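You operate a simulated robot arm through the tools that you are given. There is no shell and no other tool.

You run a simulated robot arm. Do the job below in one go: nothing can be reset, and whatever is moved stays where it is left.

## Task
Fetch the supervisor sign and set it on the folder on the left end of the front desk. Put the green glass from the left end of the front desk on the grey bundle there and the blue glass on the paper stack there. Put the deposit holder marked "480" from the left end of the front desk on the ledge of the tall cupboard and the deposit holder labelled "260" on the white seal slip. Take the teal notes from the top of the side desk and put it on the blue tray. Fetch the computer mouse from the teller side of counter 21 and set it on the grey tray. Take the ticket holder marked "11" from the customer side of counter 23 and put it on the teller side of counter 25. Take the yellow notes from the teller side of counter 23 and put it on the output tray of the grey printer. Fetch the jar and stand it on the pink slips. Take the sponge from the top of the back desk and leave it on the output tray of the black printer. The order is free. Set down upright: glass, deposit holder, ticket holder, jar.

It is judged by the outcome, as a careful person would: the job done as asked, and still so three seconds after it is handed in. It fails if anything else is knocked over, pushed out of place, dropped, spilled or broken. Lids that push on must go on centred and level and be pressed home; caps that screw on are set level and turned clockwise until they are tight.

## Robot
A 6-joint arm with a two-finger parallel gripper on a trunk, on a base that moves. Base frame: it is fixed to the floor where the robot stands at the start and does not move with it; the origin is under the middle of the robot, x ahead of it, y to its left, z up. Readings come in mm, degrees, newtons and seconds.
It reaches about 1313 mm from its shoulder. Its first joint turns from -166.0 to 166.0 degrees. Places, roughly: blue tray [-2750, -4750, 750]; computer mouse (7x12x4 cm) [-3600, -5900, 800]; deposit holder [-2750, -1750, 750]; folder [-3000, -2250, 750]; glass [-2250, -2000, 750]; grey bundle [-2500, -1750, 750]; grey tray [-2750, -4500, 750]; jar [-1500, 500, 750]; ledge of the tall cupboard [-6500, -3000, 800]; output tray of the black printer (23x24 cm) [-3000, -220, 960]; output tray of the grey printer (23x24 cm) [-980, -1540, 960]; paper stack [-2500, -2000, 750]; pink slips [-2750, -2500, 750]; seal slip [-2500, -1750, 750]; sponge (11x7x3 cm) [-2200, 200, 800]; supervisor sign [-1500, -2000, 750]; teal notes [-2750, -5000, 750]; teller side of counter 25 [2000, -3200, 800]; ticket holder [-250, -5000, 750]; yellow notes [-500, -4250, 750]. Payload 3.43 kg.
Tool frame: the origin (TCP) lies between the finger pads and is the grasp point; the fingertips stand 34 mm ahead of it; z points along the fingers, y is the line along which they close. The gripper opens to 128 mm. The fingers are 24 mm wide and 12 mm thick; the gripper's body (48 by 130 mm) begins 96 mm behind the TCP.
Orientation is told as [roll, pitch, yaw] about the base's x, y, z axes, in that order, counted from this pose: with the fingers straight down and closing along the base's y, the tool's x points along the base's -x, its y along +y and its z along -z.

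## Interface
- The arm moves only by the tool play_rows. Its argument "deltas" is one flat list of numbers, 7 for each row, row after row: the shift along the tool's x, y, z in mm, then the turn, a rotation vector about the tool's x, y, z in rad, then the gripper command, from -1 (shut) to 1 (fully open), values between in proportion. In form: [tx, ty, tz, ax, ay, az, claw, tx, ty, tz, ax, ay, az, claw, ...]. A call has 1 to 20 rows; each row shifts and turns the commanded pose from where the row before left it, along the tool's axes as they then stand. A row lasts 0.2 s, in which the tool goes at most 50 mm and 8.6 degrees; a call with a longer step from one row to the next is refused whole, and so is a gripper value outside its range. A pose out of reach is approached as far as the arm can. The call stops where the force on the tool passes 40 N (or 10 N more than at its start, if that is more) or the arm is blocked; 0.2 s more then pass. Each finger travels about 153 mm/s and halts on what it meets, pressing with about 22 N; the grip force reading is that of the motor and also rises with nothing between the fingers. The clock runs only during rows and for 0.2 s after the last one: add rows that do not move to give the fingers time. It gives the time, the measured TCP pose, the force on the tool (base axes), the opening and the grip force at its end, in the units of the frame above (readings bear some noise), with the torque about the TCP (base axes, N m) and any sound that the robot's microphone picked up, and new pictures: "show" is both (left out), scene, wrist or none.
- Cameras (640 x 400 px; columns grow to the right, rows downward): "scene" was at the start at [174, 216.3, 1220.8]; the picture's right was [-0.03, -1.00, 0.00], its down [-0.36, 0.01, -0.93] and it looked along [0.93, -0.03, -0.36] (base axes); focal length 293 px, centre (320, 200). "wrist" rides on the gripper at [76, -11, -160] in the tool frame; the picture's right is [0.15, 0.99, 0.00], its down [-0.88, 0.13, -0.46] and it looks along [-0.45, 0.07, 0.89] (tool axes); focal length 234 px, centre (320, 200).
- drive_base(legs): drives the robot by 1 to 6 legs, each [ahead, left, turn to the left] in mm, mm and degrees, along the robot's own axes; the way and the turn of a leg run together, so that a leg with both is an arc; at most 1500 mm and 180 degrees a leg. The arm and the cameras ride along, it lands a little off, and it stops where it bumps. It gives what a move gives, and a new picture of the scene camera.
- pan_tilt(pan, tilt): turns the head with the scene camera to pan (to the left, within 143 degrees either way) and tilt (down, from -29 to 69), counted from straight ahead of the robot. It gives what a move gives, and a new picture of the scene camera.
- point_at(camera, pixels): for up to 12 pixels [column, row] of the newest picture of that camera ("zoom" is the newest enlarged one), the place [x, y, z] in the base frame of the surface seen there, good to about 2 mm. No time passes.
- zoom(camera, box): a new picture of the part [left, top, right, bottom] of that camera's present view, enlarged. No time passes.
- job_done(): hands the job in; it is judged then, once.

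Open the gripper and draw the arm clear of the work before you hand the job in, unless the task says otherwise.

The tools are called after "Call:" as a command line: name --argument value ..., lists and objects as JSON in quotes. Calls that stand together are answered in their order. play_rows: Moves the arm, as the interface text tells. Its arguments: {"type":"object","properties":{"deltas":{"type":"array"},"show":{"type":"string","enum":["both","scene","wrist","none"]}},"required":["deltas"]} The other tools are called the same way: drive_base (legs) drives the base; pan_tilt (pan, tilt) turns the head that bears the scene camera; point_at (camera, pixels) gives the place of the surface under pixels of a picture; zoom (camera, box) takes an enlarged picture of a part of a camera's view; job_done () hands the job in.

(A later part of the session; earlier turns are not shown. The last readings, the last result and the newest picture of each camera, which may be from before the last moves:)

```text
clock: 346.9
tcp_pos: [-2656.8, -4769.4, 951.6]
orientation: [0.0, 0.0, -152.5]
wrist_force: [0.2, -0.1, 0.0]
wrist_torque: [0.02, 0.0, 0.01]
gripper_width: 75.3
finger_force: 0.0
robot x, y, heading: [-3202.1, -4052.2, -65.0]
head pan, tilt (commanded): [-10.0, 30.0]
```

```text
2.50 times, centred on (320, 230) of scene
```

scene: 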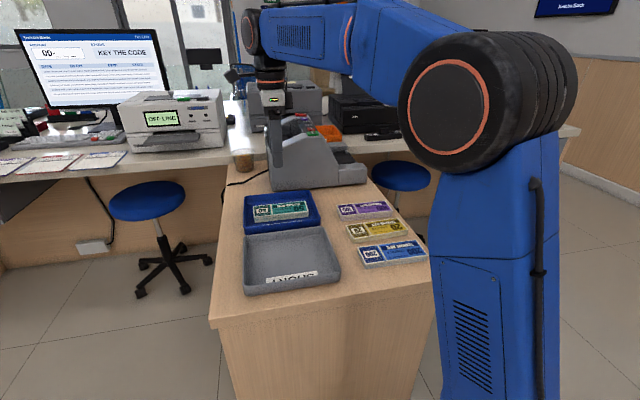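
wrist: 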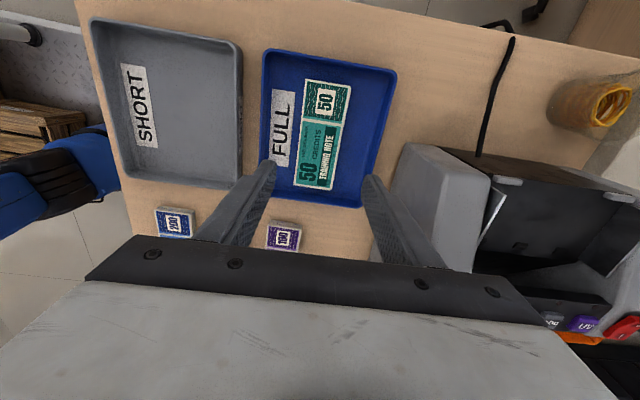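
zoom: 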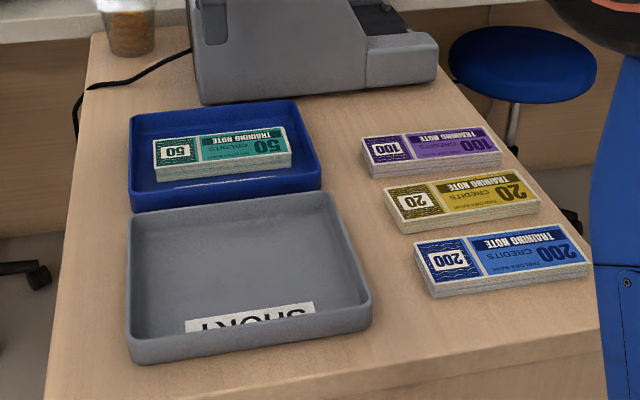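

The teal notes lie in the blue tray. Next the mouse: I'll tuck the arm, slide right past the side desk and approach counter 21.

Call:
play_rows --deltas '[-2.7, -24.4, -11, 0, 0, -0.1373, 0.18, 0.7, -24.5, -11, 0, 0, -0.1373, 0.18, 4.0, -24.2, -11, 0, 0, -0.1373, 0.18, 7.3, -23.4, -11, 0, 0, -0.1373, 0.18, 10.4, -22.2, -11, 0, 0, -0.1373, 0.18, 13.3, -20.5, -11, 0, 0, -0.1373, 0.18, 16.0, -18.5, -11, 0, 0, -0.1373, 0.18, 18.4, -16.2, -11, 0, 0, -0.1373, 0.18, 20.5, -13.5, -11, 0, 0, -0.1373, 0.18, 22.1, -10.6, -11, 0, 0, -0.1373, 0.18, 23.3, -7.4, -11, 0, 0, -0.1373, 0.18]' --show "none"

Call:
drive_base --legs '[[0, -1050, 2], [500, 0, 0]]'

Call:
pan_tilt --pan 0 --tilt 25

```text
clock: 349.3
tcp_pos: [-2805.9, -4546.4, 1072.4]
orientation: [-0.1, 0.2, -65.6]
wrist_force: [0.9, -0.4, -0.4]
wrist_torque: [0.02, 0.06, -0.04]
gripper_width: 75.4
finger_force: 0.3
robot x, y, heading: [-3205.4, -4053.0, -64.7]
head pan, tilt (commanded): [-10.0, 30.0]
```

```text
clock: 357.3
tcp_pos: [-3529.9, -5456.2, 1071.6]
orientation: [0.0, 0.0, -64.6]
wrist_force: [0.4, 0.4, 1.0]
wrist_torque: [-0.04, 0.0, 0.01]
gripper_width: 75.3
finger_force: 0.1
robot x, y, heading: [-3936.7, -4971.2, -64.0]
head pan, tilt (commanded): [-10.0, 30.0]
```

scene: 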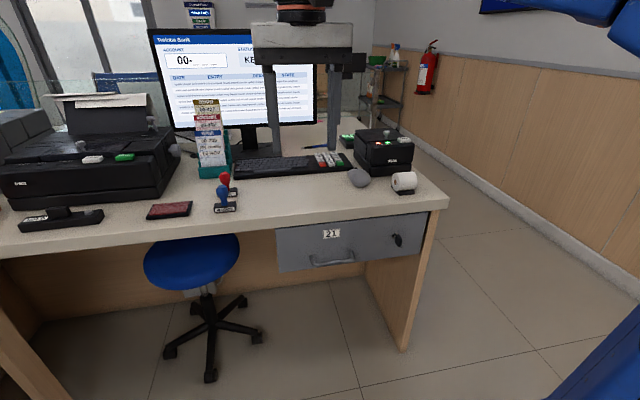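

```text
clock: 358.0
tcp_pos: [-3530.6, -5457.0, 1071.0]
orientation: [0.1, 0.0, -64.7]
wrist_force: [0.3, -0.5, -0.4]
wrist_torque: [0.02, -0.02, -0.03]
gripper_width: 75.6
finger_force: 0.1
robot x, y, heading: [-3937.1, -4969.6, -64.1]
head pan, tilt (commanded): [0.0, 25.0]
```

scene: 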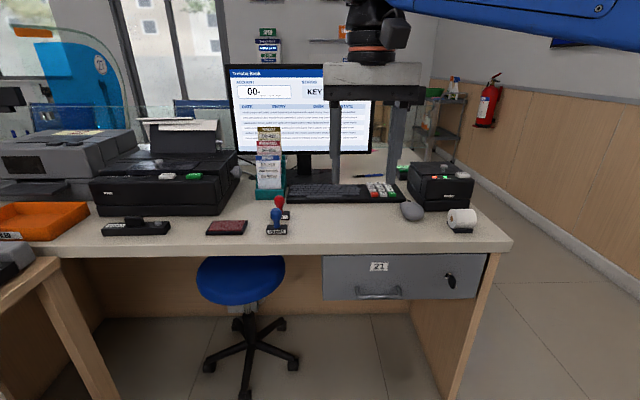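

The mouse is at (412,210), between the keyboard and a paper roll. I'll zoom and measure it and its neighbours.

Call:
zoom --camera "scene" --box '[370, 160, 490, 240]'

Call:
point_at --camera "zoom" --pixels '[[225, 265], [180, 235], [265, 300], [170, 230], [270, 270], [225, 305], [465, 300], [430, 250], [150, 165], [300, 200], [225, 240], [200, 300]]'

```text
5.00 times, centred on (430, 200) of scene
```

zoom: 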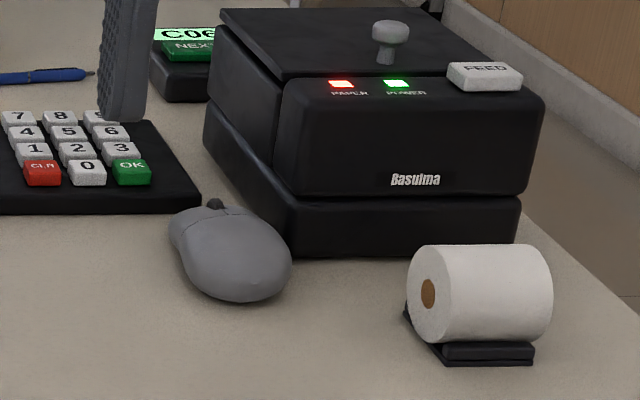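

```text
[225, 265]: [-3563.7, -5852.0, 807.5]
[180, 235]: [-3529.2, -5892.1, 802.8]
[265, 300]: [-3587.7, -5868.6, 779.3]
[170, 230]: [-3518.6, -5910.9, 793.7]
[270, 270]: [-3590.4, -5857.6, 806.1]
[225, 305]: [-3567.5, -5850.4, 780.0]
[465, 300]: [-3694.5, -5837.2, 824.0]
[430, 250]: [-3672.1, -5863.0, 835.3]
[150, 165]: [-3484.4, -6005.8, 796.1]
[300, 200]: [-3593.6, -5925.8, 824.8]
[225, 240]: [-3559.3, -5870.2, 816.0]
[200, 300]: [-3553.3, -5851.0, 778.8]
```

The counter top is z≈780 and the mouse sits close to the black printer. I'll check the monitor's position before bringing the arm over.

Call:
point_at --camera "scene" --pixels '[[368, 90], [368, 145], [235, 140], [300, 145], [270, 160], [440, 170], [415, 180], [470, 180], [410, 230], [500, 245], [355, 215], [265, 130]]'

```text
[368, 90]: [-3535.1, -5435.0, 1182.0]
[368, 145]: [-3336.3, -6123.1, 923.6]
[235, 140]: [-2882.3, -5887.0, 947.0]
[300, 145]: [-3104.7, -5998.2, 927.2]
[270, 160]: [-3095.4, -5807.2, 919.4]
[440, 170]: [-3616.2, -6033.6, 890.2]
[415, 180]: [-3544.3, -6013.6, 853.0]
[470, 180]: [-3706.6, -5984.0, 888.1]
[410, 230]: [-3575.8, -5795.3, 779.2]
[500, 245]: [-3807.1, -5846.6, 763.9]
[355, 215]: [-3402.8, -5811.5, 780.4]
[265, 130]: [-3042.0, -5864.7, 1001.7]
```

The monitor is over 300 mm away and the printer's top is at z≈890, below the gripper body at grasp height. Moving to hover over the mouse.

Call:
play_rows --deltas '[-37.2, -21.4, 9, 0, 0, 0, 0.7, -37.2, -21.4, 9, 0, 0, 0, 0.7, -37.2, -21.4, 9, 0, 0, 0, 0.7, -37.2, -21.4, 9, 0, 0, 0, 0.7, -37.2, -21.4, 9, 0, 0, 0, 0.7, -37.2, -21.4, 9, 0, 0, 0, 0.7, -37.2, -21.4, 9, 0, 0, 0, 0.7, -37.2, -21.4, 9, 0, 0, 0, 0.7, -37.2, -21.4, 9, 0, 0, 0, 0.7, -37.2, -21.4, 9, 0, 0, 0, 0.7, 0, 0, 0, 0, 0, 0, 0.7]'

Call:
zoom --camera "wrist" --box '[220, 60, 420, 185]'

```text
clock: 360.4
tcp_pos: [-3562.8, -5885.3, 983.0]
orientation: [-0.1, 0.0, -64.7]
wrist_force: [0.5, -0.1, 0.9]
wrist_torque: [0.01, -0.01, 0.02]
gripper_width: 109.0
finger_force: 0.0
robot x, y, heading: [-3934.9, -4973.3, -63.9]
head pan, tilt (commanded): [0.0, 25.0]
```

scene: 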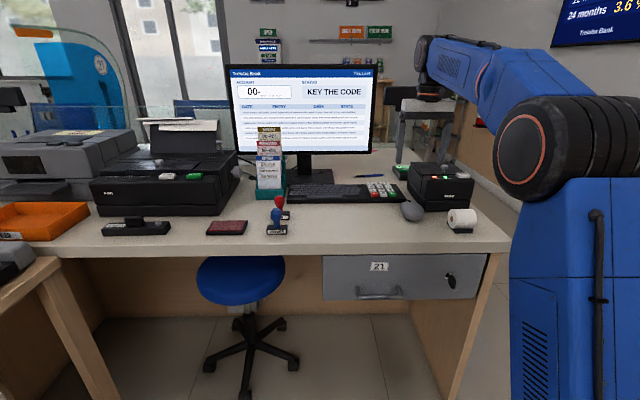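
wrist: 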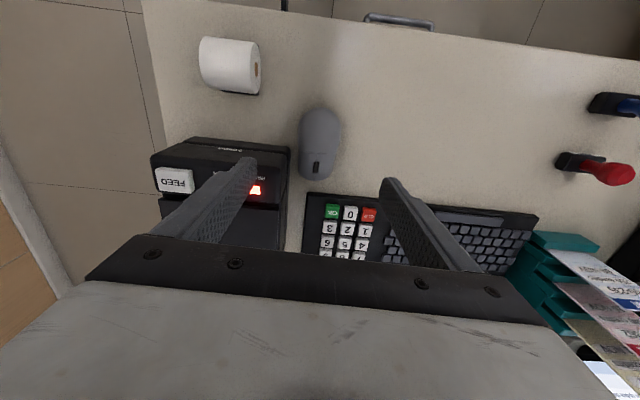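

```text
3.20 times, centred on (320, 122) of wrist
```

zoom: 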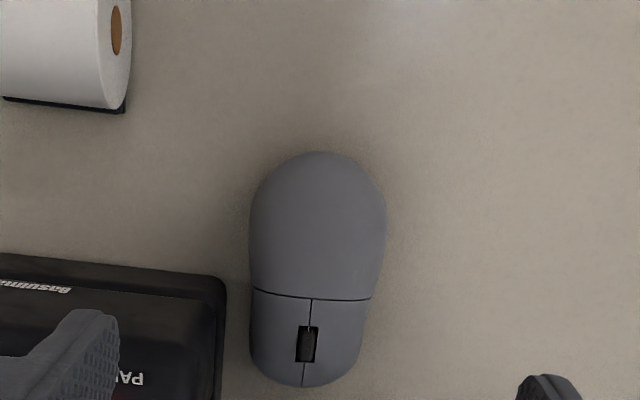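

The mouse is at (319,144) in the wrist view, with its wide near half clear in front of the printer. I'll get exact points for a grip there.

Call:
point_at --camera "zoom" --pixels '[[318, 212], [318, 155], [305, 380], [256, 220], [380, 220], [225, 275], [180, 262], [120, 255], [310, 300], [220, 230]]'

```text
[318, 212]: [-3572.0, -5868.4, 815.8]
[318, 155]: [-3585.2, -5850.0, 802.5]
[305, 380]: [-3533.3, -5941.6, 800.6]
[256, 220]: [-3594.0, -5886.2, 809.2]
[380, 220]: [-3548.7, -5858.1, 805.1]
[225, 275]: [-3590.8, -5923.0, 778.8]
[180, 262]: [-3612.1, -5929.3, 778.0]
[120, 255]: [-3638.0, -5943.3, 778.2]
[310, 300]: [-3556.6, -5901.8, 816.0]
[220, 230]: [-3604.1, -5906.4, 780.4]
```

Grip point (-3571.5,-5870), mouse axis at -60.4°. I'll shift 17 mm, turn 4°, narrow to 90 mm, descend to z≈817 and grip.

Call:
play_rows --deltas '[17.5, -1.3, 0, 0, 0, 0, 0.4, 0, 0, 0, 0, 0, -0.075, 0.4, 0, 0, 45, 0, 0, 0, 0.4, 0, 0, 45, 0, 0, 0, 0.4, 0, 0, 40, 0, 0, 0, 0.4, 0, 0, 25, 0, 0, 0, 0.4, 0, 0, 11, 0, 0, 0, 0.4, 0, 0, 0, 0, 0, 0, 0.4]' --show "wrist"

```text
clock: 362.2
tcp_pos: [-3572.4, -5870.5, 814.4]
orientation: [0.0, 0.0, -60.4]
wrist_force: [0.2, 0.6, -0.5]
wrist_torque: [-0.01, 0.0, 0.01]
gripper_width: 89.6
finger_force: 0.0
robot x, y, heading: [-3937.8, -4971.0, -63.9]
head pan, tilt (commanded): [0.0, 25.0]
```

wrist: 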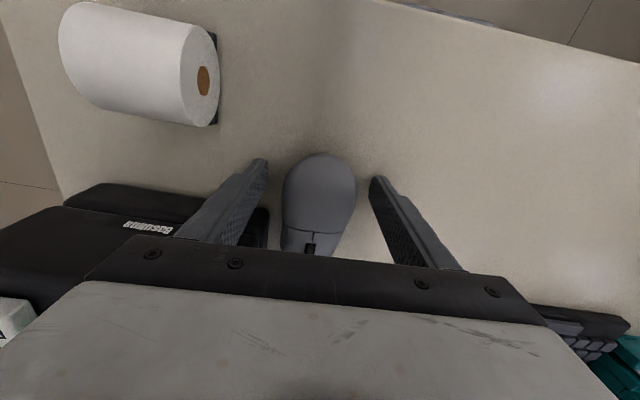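

The tips are at counter level (z 780); I'll raise 3 mm and close on the mouse.

Call:
play_rows --deltas '[0, 0, -3, 0, 0, 0, 0.4, 0, 0, 0, 0, 0, 0, 0.1, 0, 0, 0, 0, 0, 0, -1, 0, 0, 0, 0, 0, 0, -1, 0, 0, 0, 0, 0, 0, -1]' --show "wrist"

```text
clock: 363.4
tcp_pos: [-3572.9, -5870.3, 818.8]
orientation: [0.0, 0.1, -60.4]
wrist_force: [0.6, 0.5, -0.2]
wrist_torque: [0.04, 0.02, -0.01]
gripper_width: 62.4
finger_force: 22.0
robot x, y, heading: [-3935.2, -4970.2, -63.7]
head pan, tilt (commanded): [0.0, 25.0]
```

wrist: 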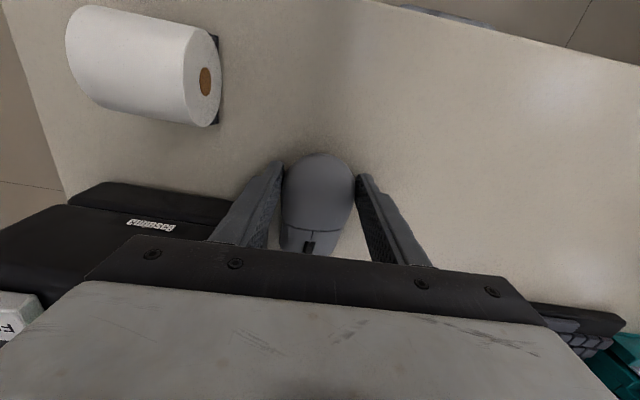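

Gripped at 62 mm. Lifting slowly to confirm it holds.

Call:
play_rows --deltas '[0, 0, -10, 0, 0, 0, -1, 0, 0, -25, 0, 0, 0, -1, 0, 0, -40, 0, 0, 0, -1, 0, 0, -40, 0, 0, 0, -1, 0, 0, 0, 0, 0, 0, -1]'

```text
clock: 364.6
tcp_pos: [-3575.0, -5870.3, 933.3]
orientation: [0.0, 0.0, -60.3]
wrist_force: [0.0, -0.6, -0.9]
wrist_torque: [0.05, 0.04, 0.0]
gripper_width: 62.1
finger_force: 22.1
robot x, y, heading: [-3934.9, -4972.5, -63.9]
head pan, tilt (commanded): [0.0, 25.0]
```

scene: 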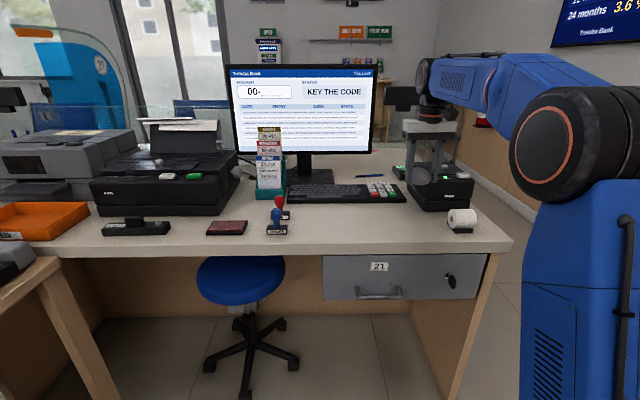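
wrist: 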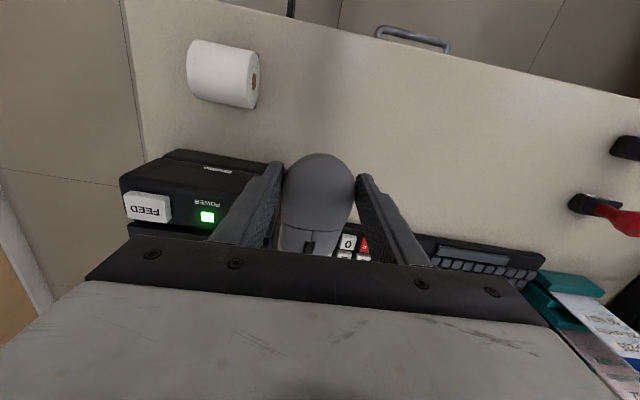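

The mouse is held. I'll tuck the arm and return to the side desk's near end.

Call:
play_rows --deltas '[37.4, 27.1, -13, 0, 0, 0, -1, 37.4, 27.1, -13, 0, 0, 0, -1, 37.4, 27.1, -13, 0, 0, 0, -1, 37.4, 27.1, -13, 0, 0, 0, -1, 37.4, 27.1, -13, 0, 0, 0, -1, 37.4, 27.1, -13, 0, 0, 0, -1, 37.4, 27.1, -13, 0, 0, 0, -1, 37.4, 27.1, -13, 0, 0, 0, -1, 37.4, 27.1, -13, 0, 0, 0, -1]' --show "none"

Call:
drive_base --legs '[[-500, 0, 0], [0, 1050, 0]]'

Call:
pan_tilt --pan -5 --tilt 35

```text
clock: 366.6
tcp_pos: [-3533.8, -5455.1, 1052.6]
orientation: [0.1, 0.0, -60.4]
wrist_force: [0.3, 0.3, -1.2]
wrist_torque: [0.04, 0.07, 0.0]
gripper_width: 62.1
finger_force: 22.2
robot x, y, heading: [-3933.0, -4971.5, -64.0]
head pan, tilt (commanded): [0.0, 25.0]
```

```text
clock: 374.6
tcp_pos: [-2839.1, -4589.1, 1051.9]
orientation: [0.0, 0.0, -63.6]
wrist_force: [0.4, 0.6, 0.3]
wrist_torque: [-0.01, 0.0, -0.02]
gripper_width: 62.0
finger_force: 21.9
robot x, y, heading: [-3212.5, -4083.2, -67.1]
head pan, tilt (commanded): [0.0, 25.0]
```

scene: 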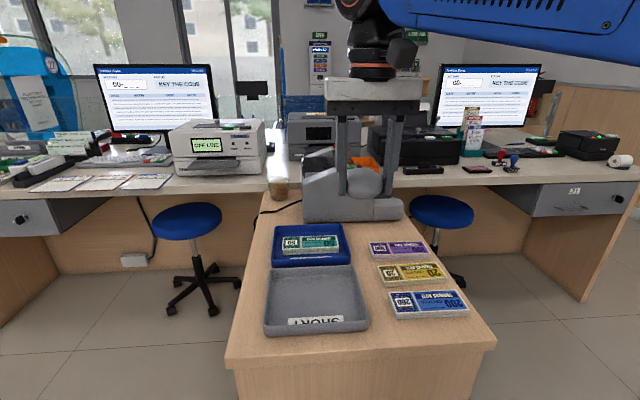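

```text
clock: 375.3
tcp_pos: [-2837.7, -4588.5, 1052.0]
orientation: [-0.1, 0.0, -63.6]
wrist_force: [-0.5, 0.3, -0.2]
wrist_torque: [0.0, 0.0, -0.03]
gripper_width: 62.1
finger_force: 22.1
robot x, y, heading: [-3217.1, -4082.9, -67.1]
head pan, tilt (commanded): [-5.0, 35.0]
```

scene: 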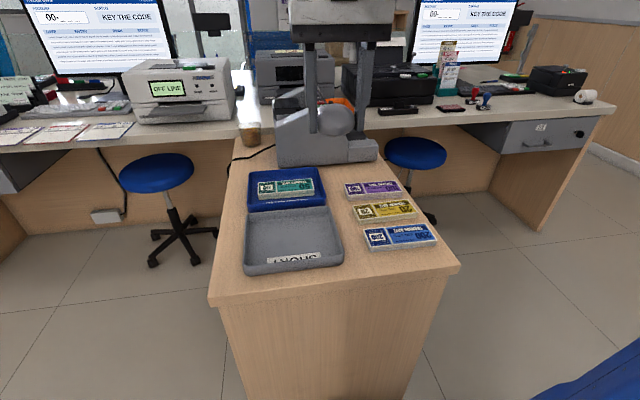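

I'll remeasure the grey tray from here before placing the mouse.

Call:
zoom --camera "scene" --box '[230, 160, 390, 280]'

Call:
point_at --camera "scene" --pixels '[[249, 215], [325, 209], [342, 258], [246, 268], [290, 235], [260, 225], [325, 245], [255, 255]]'

```text
3.33 times, centred on (310, 220) of scene
```

zoom: 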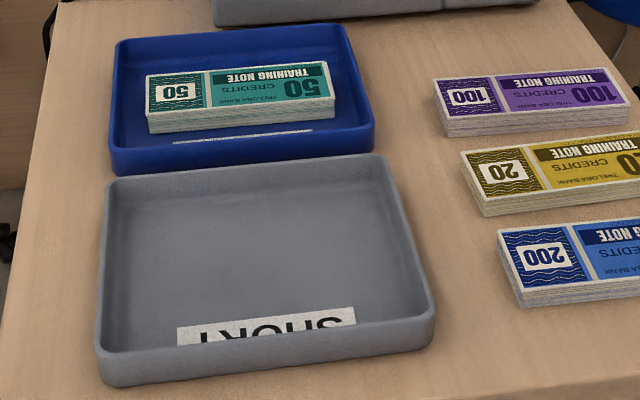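

```text
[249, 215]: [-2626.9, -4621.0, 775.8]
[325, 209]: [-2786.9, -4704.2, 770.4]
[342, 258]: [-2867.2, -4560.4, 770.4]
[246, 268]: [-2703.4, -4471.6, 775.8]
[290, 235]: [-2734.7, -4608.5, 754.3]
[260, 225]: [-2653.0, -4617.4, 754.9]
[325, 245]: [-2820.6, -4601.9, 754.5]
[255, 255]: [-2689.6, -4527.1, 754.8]
```

Tray centre confirmed at (-2746,-4589). Moving the mouse over it and lowering partway.

Call:
play_rows --deltas '[-6.1, 41, 0, 0, 0, 0, -1, -6.1, 41, 0, 0, 0, 0, -1, 0, 0, 45, 0, 0, 0, -1, 0, 0, 45, 0, 0, 0, -1, 0, 0, 45, 0, 0, 0, -1, 0, 0, 45, 0, 0, 0, -1, 0, 0, 20, 0, 0, 0, -1, 0, 0, 0, 0, 0, 0, -1]'

Call:
zoom --camera "scene" --box '[210, 120, 410, 280]'

```text
clock: 377.1
tcp_pos: [-2759.0, -4561.9, 855.1]
orientation: [0.1, -0.1, -63.6]
wrist_force: [0.2, 0.0, -1.0]
wrist_torque: [0.01, 0.04, -0.01]
gripper_width: 62.3
finger_force: 22.1
robot x, y, heading: [-3210.0, -4086.5, -67.2]
head pan, tilt (commanded): [-5.0, 35.0]
```

scene: 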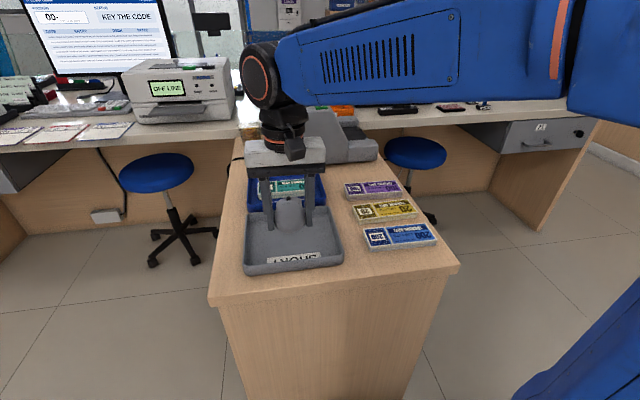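
wrist: 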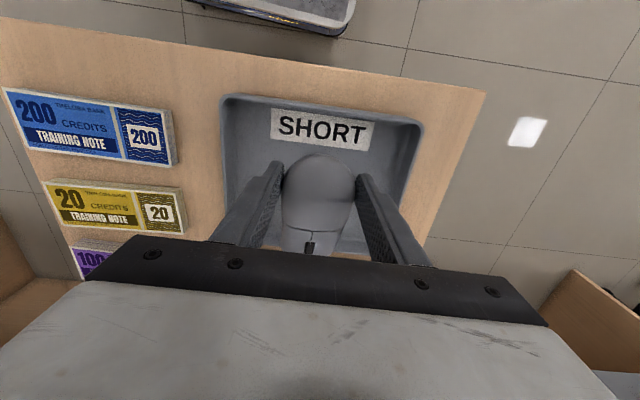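

```text
2.50 times, centred on (310, 200) of scene
```

zoom: 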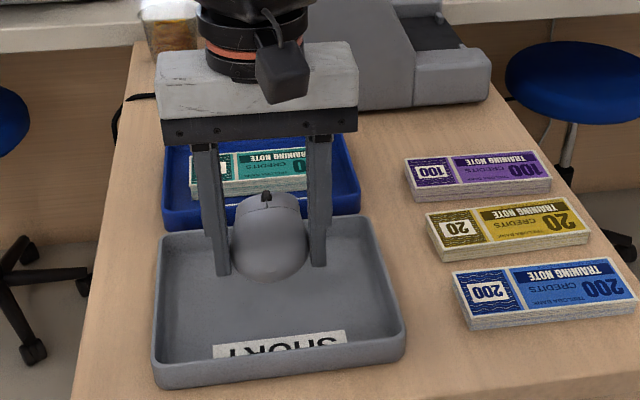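

Centred by measurement. Lowering the mouse to the tray floor.

Call:
play_rows --deltas '[0, 0, 35, 0, 0, 0, -1, 0, 0, 20, 0, 0, 0, -1, 0, 0, 3, 0, 0, 0, -1, 0, 0, 1.5, 0, 0, 0, -1, 0, 0, 0, 0, 0, 0, -1]' --show "none"

```text
clock: 378.3
tcp_pos: [-2759.3, -4564.4, 793.6]
orientation: [0.1, -0.1, -63.5]
wrist_force: [0.4, 0.3, -0.8]
wrist_torque: [0.01, 0.0, 0.04]
gripper_width: 62.0
finger_force: 22.4
robot x, y, heading: [-3208.9, -4081.3, -67.1]
head pan, tilt (commanded): [-5.0, 35.0]
```

Call:
play_rows --deltas '[0, 0, 1, 0, 0, 0, -1, 0, 0, 1, 0, 0, 0, -1, 0, 0, 0, 0, 0, 0, -1]' --show "none"

```text
clock: 379.1
tcp_pos: [-2759.8, -4563.3, 790.9]
orientation: [0.0, -0.1, -63.7]
wrist_force: [-2.9, -2.7, 11.2]
wrist_torque: [-0.44, -0.04, -0.06]
gripper_width: 62.0
finger_force: 21.9
robot x, y, heading: [-3215.2, -4084.4, -67.1]
head pan, tilt (commanded): [-5.0, 35.0]
```

Contact at 11 N. Opening and rising.

Call:
play_rows --deltas '[0, 0, -0.7, 0, 0, 0, -1, 0, 0, 0, 0, 0, 0, 0.1, 0, 0, 0, 0, 0, 0, 0.3, 0, 0, 0, 0, 0, 0, 0.3, 0, 0, -30, 0, 0, 0, 0.3, 0, 0, -45, 0, 0, 0, 0.3, 0, 0, -45, 0, 0, 0, 0.3, 0, 0, -45, 0, 0, 0, 0.3, 0, 0, -45, 0, 0, 0, 0.3, 0, 0, -45, 0, 0, 0, 0.3]'

Call:
zoom --camera "scene" --box '[210, 120, 410, 280]'

```text
clock: 381.3
tcp_pos: [-2761.4, -4562.7, 1048.9]
orientation: [-0.1, 0.0, -63.5]
wrist_force: [0.8, -0.9, -0.1]
wrist_torque: [0.0, 0.0, 0.01]
gripper_width: 83.3
finger_force: 0.0
robot x, y, heading: [-3213.1, -4083.9, -67.0]
head pan, tilt (commanded): [-5.0, 35.0]
```

scene: 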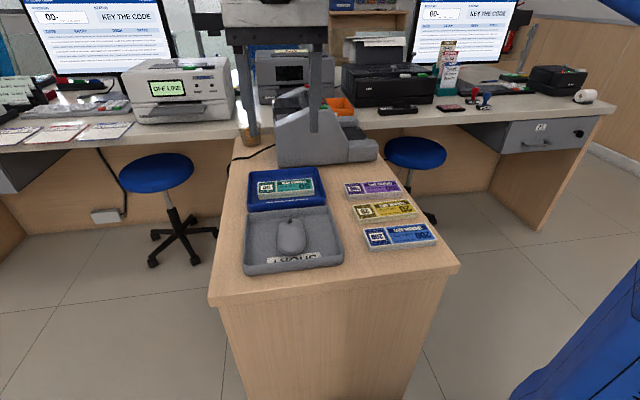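
wrist: 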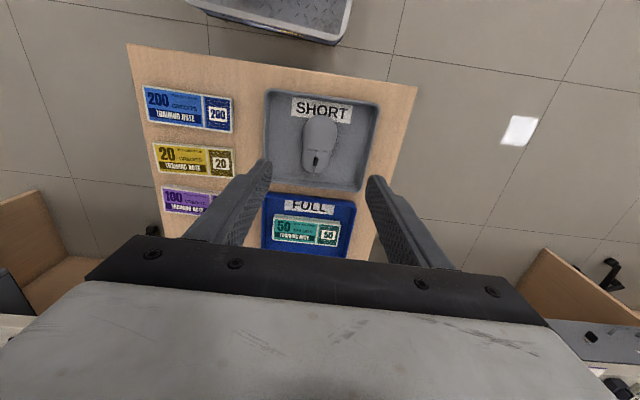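

```text
2.50 times, centred on (310, 200) of scene
```

zoom: 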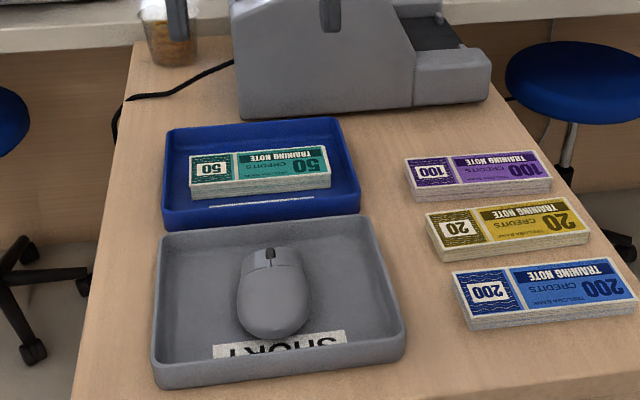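

Mouse placed in the grey tray. Next, the yellow notes at counter 23: I'll strafe left along the counter row, correcting the heading.

Call:
drive_base --legs '[[-100, 0, 4], [0, 1150, 0], [0, 1150, 0]]'

Call:
pan_tilt --pan 0 --tilt 15

```text
clock: 393.3
tcp_pos: [-724.7, -3478.6, 1049.1]
orientation: [0.0, -0.1, -61.6]
wrist_force: [-0.8, -0.6, 0.3]
wrist_torque: [0.0, 0.04, 0.03]
gripper_width: 83.5
finger_force: 0.1
robot x, y, heading: [-1191.0, -3018.0, -65.3]
head pan, tilt (commanded): [-5.0, 35.0]
```

scene: 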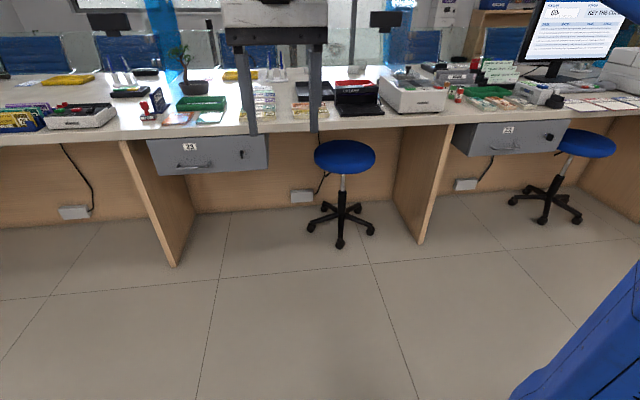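

```text
clock: 394.1
tcp_pos: [-725.5, -3478.0, 1049.3]
orientation: [-0.1, 0.0, -61.6]
wrist_force: [0.4, 0.0, 0.4]
wrist_torque: [0.02, 0.03, -0.01]
gripper_width: 83.2
finger_force: 0.1
robot x, y, heading: [-1193.0, -3016.9, -65.4]
head pan, tilt (commanded): [0.0, 15.0]
```

scene: 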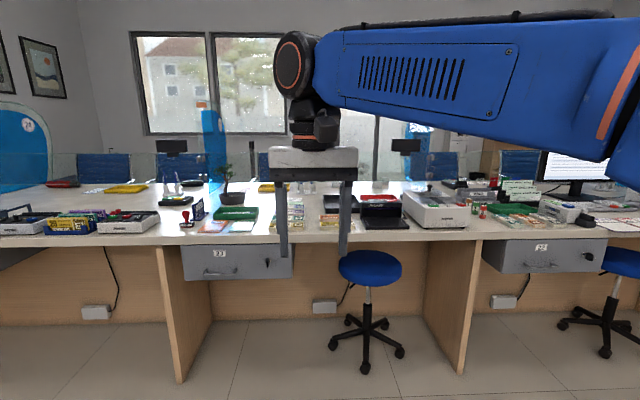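

Counter 23 is ahead (drawer "23" at (218,257)). I'll zoom on its top.

Call:
zoom --camera "scene" --box '[160, 130, 320, 250]'

Call:
zoom --camera "scene" --box '[300, 130, 460, 250]'

Call:
point_at --camera "scene" --pixels '[[240, 245], [400, 240], [240, 213], [265, 187], [300, 187], [372, 340], [365, 265], [205, 160], [220, 110], [250, 155], [165, 310], [390, 160]]'

```text
3.33 times, centred on (240, 190) of scene
```

zoom: 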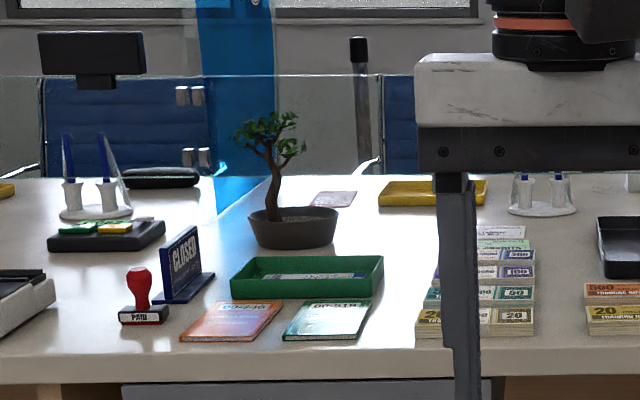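

```text
3.33 times, centred on (380, 190) of scene
```

zoom: 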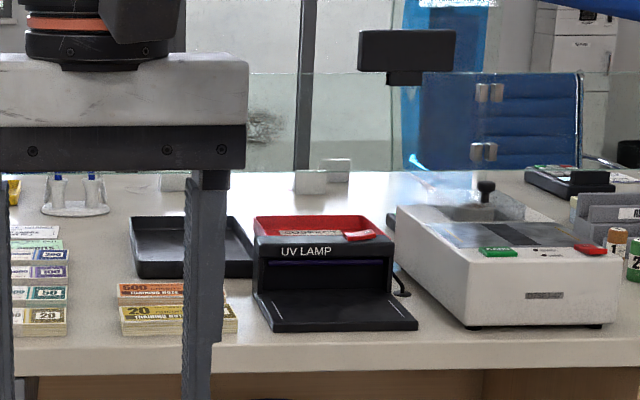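

```text
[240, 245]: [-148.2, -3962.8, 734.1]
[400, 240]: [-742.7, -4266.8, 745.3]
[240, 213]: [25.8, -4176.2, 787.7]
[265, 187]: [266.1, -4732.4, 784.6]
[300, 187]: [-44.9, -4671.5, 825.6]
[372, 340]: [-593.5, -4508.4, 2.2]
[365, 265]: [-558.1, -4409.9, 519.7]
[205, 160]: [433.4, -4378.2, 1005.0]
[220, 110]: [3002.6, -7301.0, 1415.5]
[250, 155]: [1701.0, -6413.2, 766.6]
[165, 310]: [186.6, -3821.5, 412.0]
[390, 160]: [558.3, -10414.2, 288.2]
```

Several note bundles lie there; the gripper blocks part of the view. I'll read the positions of the visible ones.

Call:
point_at --camera "zoom" --pixels '[[155, 315], [40, 318], [40, 295], [40, 272], [160, 290], [190, 245], [330, 310], [500, 330], [35, 235], [75, 210], [310, 180], [230, 320]]'

```text
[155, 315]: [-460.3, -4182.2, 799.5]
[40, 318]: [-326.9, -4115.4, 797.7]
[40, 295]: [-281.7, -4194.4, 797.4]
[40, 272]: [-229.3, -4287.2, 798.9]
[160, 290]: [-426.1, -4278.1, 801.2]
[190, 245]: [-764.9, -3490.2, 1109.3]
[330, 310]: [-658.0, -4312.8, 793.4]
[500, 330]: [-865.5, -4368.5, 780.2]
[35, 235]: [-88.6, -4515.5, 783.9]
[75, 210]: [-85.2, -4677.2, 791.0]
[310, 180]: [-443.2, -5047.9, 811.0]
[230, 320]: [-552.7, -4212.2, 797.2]
```

There seem to be two yellow bundles, so I need a closer look. I'll move the gripper aside to the right and drive 600 mm closer.

Call:
play_rows --deltas '[0, -45, 0, 0, 0, 0, 0.3, 0, -45, 0, 0, 0, 0, 0.3, 0, -45, 0, 0, 0, 0, 0.3, 0, -45, 0, 0, 0, 0, 0.3, 0, -45, 0, 0, 0, 0, 0.3, 0, -45, 0, 0, 0, 0, 0.3, 0, -45, 0, 0, 0, 0, 0.3]' --show "none"

Call:
drive_base --legs '[[580, 0, 2]]'

Call:
pan_tilt --pan 5 --tilt 30

```text
clock: 395.7
tcp_pos: [-1001.4, -3630.6, 1050.0]
orientation: [0.0, 0.0, -61.7]
wrist_force: [-0.5, -0.2, 0.9]
wrist_torque: [0.0, 0.0, 0.02]
gripper_width: 83.1
finger_force: 0.2
robot x, y, heading: [-1189.9, -3013.8, -64.9]
head pan, tilt (commanded): [0.0, 15.0]
```

```text
clock: 399.0
tcp_pos: [-725.3, -4127.2, 1050.5]
orientation: [0.1, 0.0, -59.1]
wrist_force: [-1.0, 0.3, 0.6]
wrist_torque: [0.03, -0.01, 0.01]
gripper_width: 83.5
finger_force: 0.1
robot x, y, heading: [-945.9, -3523.1, -62.3]
head pan, tilt (commanded): [0.0, 15.0]
```

scene: 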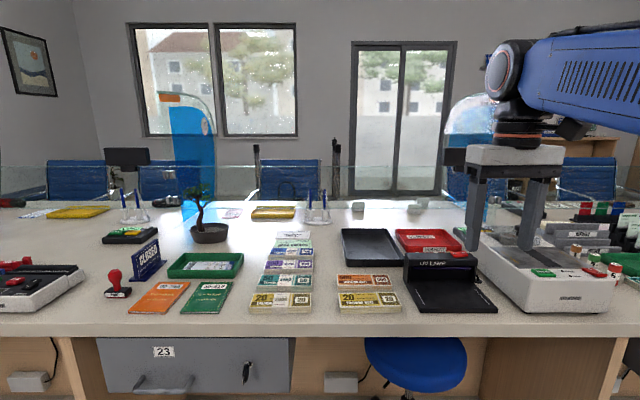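

```text
clock: 399.7
tcp_pos: [-726.9, -4126.8, 1049.9]
orientation: [0.0, 0.0, -59.1]
wrist_force: [-0.4, 1.3, 0.5]
wrist_torque: [0.02, -0.03, -0.01]
gripper_width: 83.1
finger_force: 0.1
robot x, y, heading: [-940.0, -3522.5, -62.7]
head pan, tilt (commanded): [5.0, 30.0]
```

scene: 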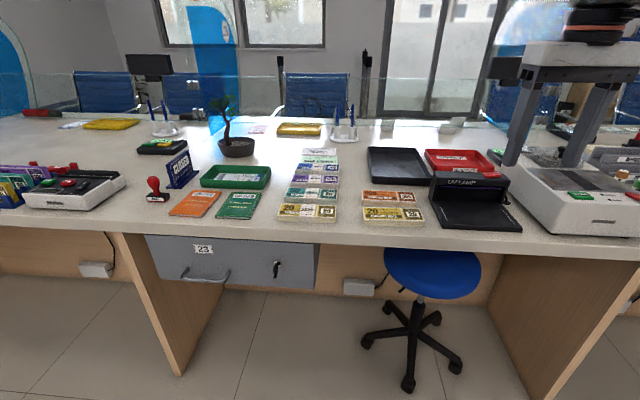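

Now both groups are visible: bundles at (308,190) and (393,205). I'll zoom in.

Call:
zoom --camera "scene" --box '[260, 130, 440, 240]'

Call:
point_at --camera "zoom" --pixels '[[170, 290], [170, 230], [200, 175], [215, 125], [215, 95], [215, 70], [470, 300], [460, 240], [70, 285], [275, 290], [360, 295], [580, 300]]'

```text
3.56 times, centred on (350, 185) of scene
```

zoom: 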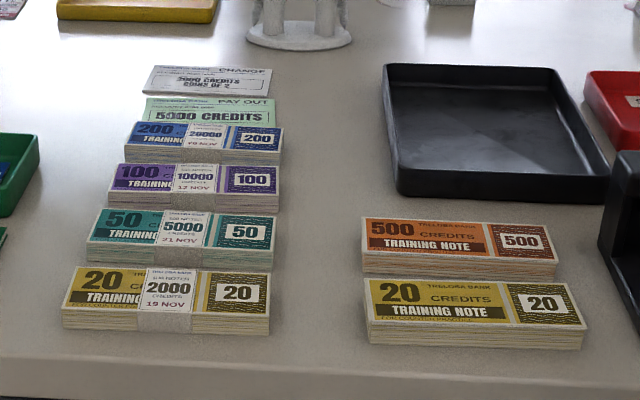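

```text
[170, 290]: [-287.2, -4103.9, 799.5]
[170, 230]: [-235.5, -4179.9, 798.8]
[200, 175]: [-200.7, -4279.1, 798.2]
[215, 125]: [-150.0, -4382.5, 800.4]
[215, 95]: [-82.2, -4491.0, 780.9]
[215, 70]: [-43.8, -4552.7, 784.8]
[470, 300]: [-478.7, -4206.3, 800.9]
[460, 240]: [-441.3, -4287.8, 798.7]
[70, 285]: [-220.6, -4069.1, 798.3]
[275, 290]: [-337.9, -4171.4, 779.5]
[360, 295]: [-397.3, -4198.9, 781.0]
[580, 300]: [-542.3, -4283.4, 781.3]
```

The unbanded yellow "20 credits" notes at (-479,-4206) are the ones (the left one is a banded bundle). I'll hover above them, turning to close across the short side.

Call:
play_rows --deltas '[-18.0, 15.4, 8, 0, 0, 0.1491, 0.125, -15.5, 17.9, 8, 0, 0, 0.1491, 0.125, -12.7, 20.0, 8, 0, 0, 0.1491, 0.125, -9.6, 21.7, 8, 0, 0, 0.1491, 0.125, -6.3, 22.9, 8, 0, 0, 0.1491, 0.125, -2.8, 23.5, 8, 0, 0, 0.1491, 0.125, 0.7, 23.7, 8, 0, 0, 0.1491, 0.125, 4.2, 23.3, 8, 0, 0, 0.1491, 0.125, 7.7, 22.4, 8, 0, 0, 0.1491, 0.125, 10.9, 21.0, 8, 0, 0, 0.1491, 0.125, 13.9, 19.2, 8, 0, 0, 0.1491, 0.125, 0, 0, 0, 0, 0, 0, 0.125]'

Call:
zoom --camera "wrist" --box '[220, 60, 420, 185]'

```text
clock: 402.3
tcp_pos: [-480.9, -4209.4, 964.3]
orientation: [0.0, 0.0, -153.1]
wrist_force: [0.2, -0.2, -0.5]
wrist_torque: [0.01, -0.02, -0.02]
gripper_width: 72.1
finger_force: 0.0
robot x, y, heading: [-944.8, -3522.9, -62.8]
head pan, tilt (commanded): [5.0, 30.0]
```

scene: 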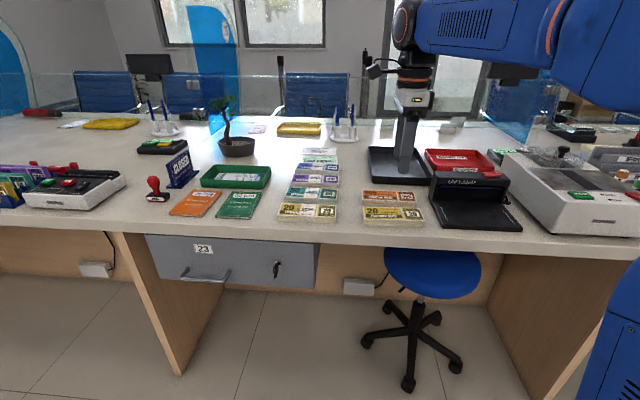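
wrist: 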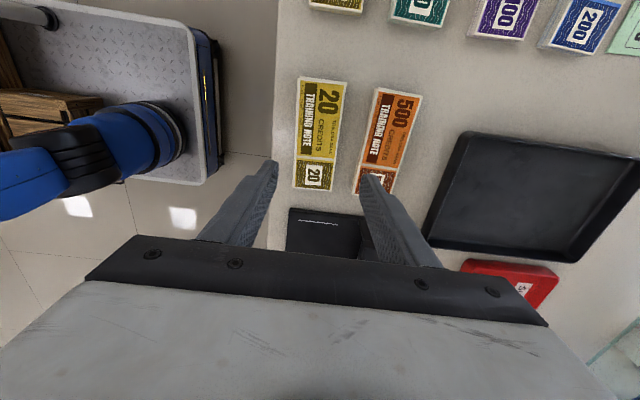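

```text
3.20 times, centred on (320, 122) of wrist
```

zoom: 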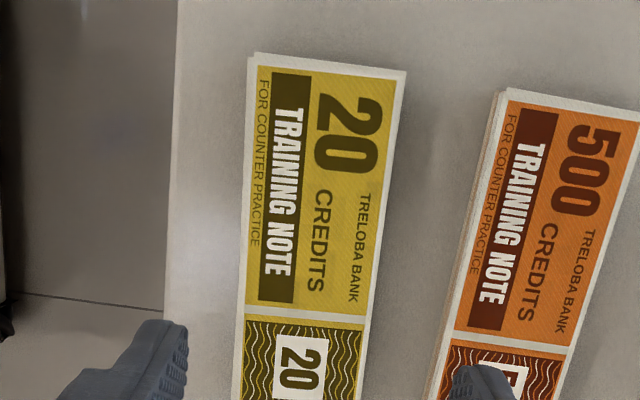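

The yellow notes are nearly under the tool; neighbours have a 30+ mm gap. I'll read the corners for the exact centre and angle.

Call:
point_at --camera "wrist" --pixels '[[301, 80], [344, 85], [295, 185], [331, 188], [318, 134], [375, 95], [360, 185]]'

```text
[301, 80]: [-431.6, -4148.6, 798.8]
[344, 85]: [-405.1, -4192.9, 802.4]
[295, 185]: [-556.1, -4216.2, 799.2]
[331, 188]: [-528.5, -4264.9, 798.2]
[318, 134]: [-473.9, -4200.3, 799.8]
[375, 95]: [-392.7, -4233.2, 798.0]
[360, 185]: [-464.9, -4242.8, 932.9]
```

Centre (-480,-4206), axis 29.4°. Small correction, then descend to z≈818 and grip.

Call:
play_rows --deltas '[2.3, -3.1, 40, 0, 0, 0, 0.125, 0, 0, 40, 0, 0, -0.044, 0.125, 0, 0, 35, 0, 0, 0, 0.125, 0, 0, 20, 0, 0, 0, 0.125, 0, 0, 10, 0, 0, 0, 0.125, 0, 0, 0, 0, 0, 0, 0.125, 0, 0, 0, 0, 0, 0, -0.3, 0, 0, 0, 0, 0, 0, -1, 0, 0, 0, 0, 0, 0, -1]' --show "wrist"

```text
clock: 404.3
tcp_pos: [-478.3, -4207.3, 816.5]
orientation: [-0.1, -0.1, -150.6]
wrist_force: [0.2, 0.5, -0.5]
wrist_torque: [0.03, 0.0, 0.0]
gripper_width: 59.1
finger_force: 21.8
robot x, y, heading: [-945.3, -3523.3, -62.7]
head pan, tilt (commanded): [5.0, 30.0]
```

wrist: 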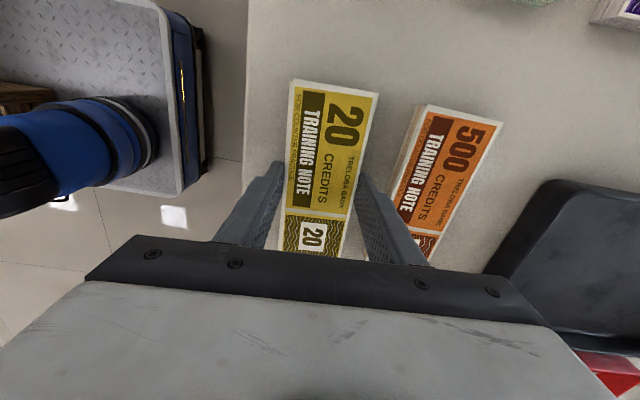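

Gripped the yellow notes. Lifting and tucking, then I'll turn around toward the grey printer on the front desk.

Call:
play_rows --deltas '[0, 0, -20, 0, 0, 0, -1, 0, 0, -40, 0, 0, 0, -1, 5.1, -18.7, -16, 0, 0, -0.1438, -1, 7.7, -17.8, -16, 0, 0, -0.1438, -1, 10.2, -16.5, -16, 0, 0, -0.1438, -1, 12.5, -14.9, -16, 0, 0, -0.1438, -1, 14.5, -12.9, -16, 0, 0, -0.1438, -1, 16.2, -10.7, -16, 0, 0, -0.1438, -1, 17.5, -8.3, -16, 0, 0, -0.1438, -1, 18.5, -5.7, -16, 0, 0, -0.1438, -1, 19.2, -3.0, -16, 0, 0, -0.1438, -1, 19.4, -0.2, -16, 0, 0, -0.1438, -1, 19.2, 2.6, -16, 0, 0, -0.1438, -1, 0, 0, 0, 0, 0, 0, -1]'

```text
clock: 407.3
tcp_pos: [-531.0, -4002.6, 1051.2]
orientation: [0.0, -0.1, -59.9]
wrist_force: [-0.2, 0.7, -0.7]
wrist_torque: [-0.04, -0.01, 0.0]
gripper_width: 59.3
finger_force: 21.9
robot x, y, heading: [-942.2, -3519.3, -62.5]
head pan, tilt (commanded): [5.0, 30.0]
```

scene: 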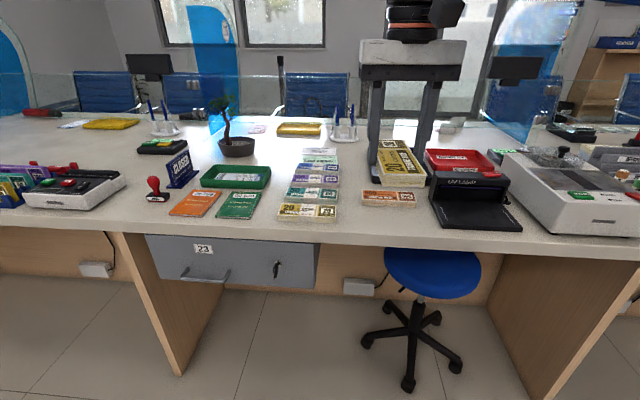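
wrist: 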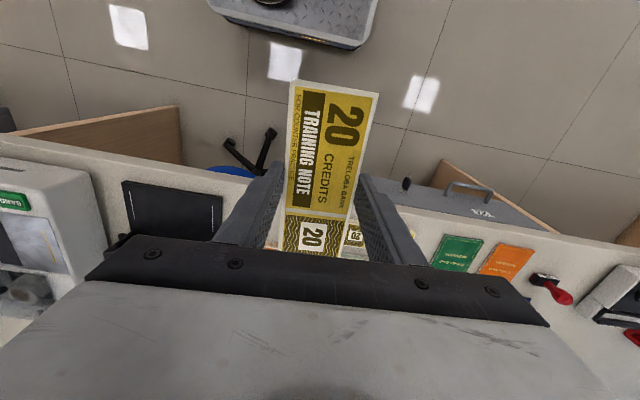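

The notes are held. I'll back off, turn around to face the front desk and then line up with the grey printer.

Call:
drive_base --legs '[[-700, 0, 0], [0, 0, 90], [0, 0, 90], [0, -850, 0]]'

Call:
pan_tilt --pan 0 --tilt 25

```text
clock: 423.1
tcp_pos: [-907.5, -2004.3, 1052.2]
orientation: [0.0, 0.1, 120.4]
wrist_force: [-0.5, 0.1, -0.8]
wrist_torque: [0.03, 0.01, 0.01]
gripper_width: 59.3
finger_force: 22.2
robot x, y, heading: [-493.7, -2484.0, 117.4]
head pan, tilt (commanded): [5.0, 30.0]
```

scene: 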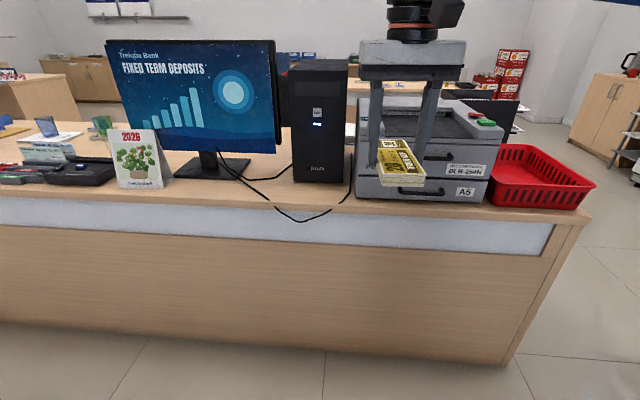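

```text
clock: 423.8
tcp_pos: [-907.1, -2004.0, 1052.6]
orientation: [0.1, 0.0, 120.3]
wrist_force: [0.3, -0.7, -0.6]
wrist_torque: [-0.03, 0.03, -0.03]
gripper_width: 59.4
finger_force: 22.3
robot x, y, heading: [-494.5, -2482.0, 117.6]
head pan, tilt (commanded): [0.0, 25.0]
```

scene: 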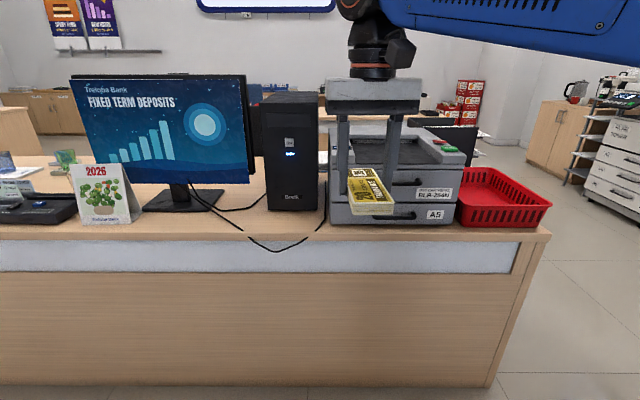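

I'm lined up in front of the printer. I'll measure the printer tray and the PC tower beside it before moving in.

Call:
point_at --camera "scene" --pixels '[[262, 205], [322, 205], [320, 100], [265, 100], [360, 145], [420, 150], [440, 140], [395, 130], [332, 215], [455, 215], [330, 150], [375, 158]]'

Call:
zoom --camera "scene" --box '[300, 100, 480, 240]'

```text
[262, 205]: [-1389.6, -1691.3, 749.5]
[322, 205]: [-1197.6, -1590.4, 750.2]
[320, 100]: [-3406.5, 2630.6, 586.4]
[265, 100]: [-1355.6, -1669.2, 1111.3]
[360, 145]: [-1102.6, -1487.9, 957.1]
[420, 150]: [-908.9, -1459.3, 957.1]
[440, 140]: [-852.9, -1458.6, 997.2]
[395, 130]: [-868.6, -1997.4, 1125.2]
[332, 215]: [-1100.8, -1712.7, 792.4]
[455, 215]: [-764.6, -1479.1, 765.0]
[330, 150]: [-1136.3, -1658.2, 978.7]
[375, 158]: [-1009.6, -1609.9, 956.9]
```

```text
2.86 times, centred on (390, 170) of scene
```

zoom: 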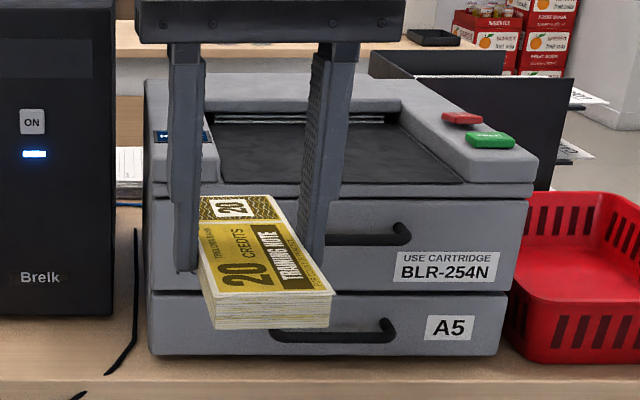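

The tray centre is about (-984,-1529), rails up to z≈997; the tower is left of a safe corridor. I'll move 300 mm closer.

Call:
drive_base --legs '[[300, 0, 0]]'

Call:
pan_tilt --pan -10 --tilt 35

```text
clock: 425.8
tcp_pos: [-1040.7, -1739.3, 1051.0]
orientation: [0.0, 0.0, 119.9]
wrist_force: [0.3, -0.2, -0.8]
wrist_torque: [-0.02, 0.01, -0.02]
gripper_width: 59.5
finger_force: 21.4
robot x, y, heading: [-625.4, -2221.6, 117.4]
head pan, tilt (commanded): [0.0, 25.0]
```

scene: 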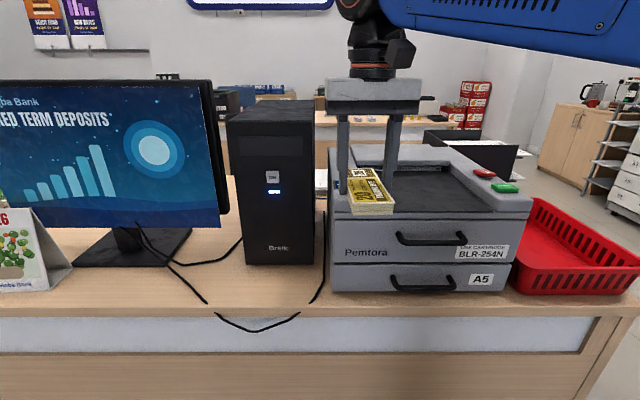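

```text
clock: 426.5
tcp_pos: [-1039.9, -1739.5, 1051.7]
orientation: [0.0, 0.1, 119.9]
wrist_force: [-0.1, -0.2, -0.2]
wrist_torque: [0.02, -0.02, -0.04]
gripper_width: 59.4
finger_force: 22.0
robot x, y, heading: [-625.5, -2224.2, 117.4]
head pan, tilt (commanded): [-10.0, 35.0]
```

scene: 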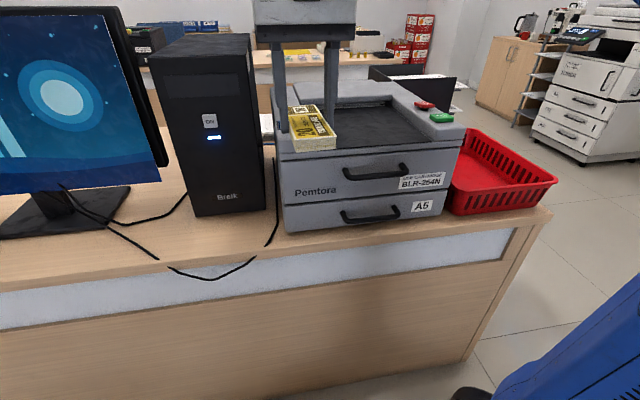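

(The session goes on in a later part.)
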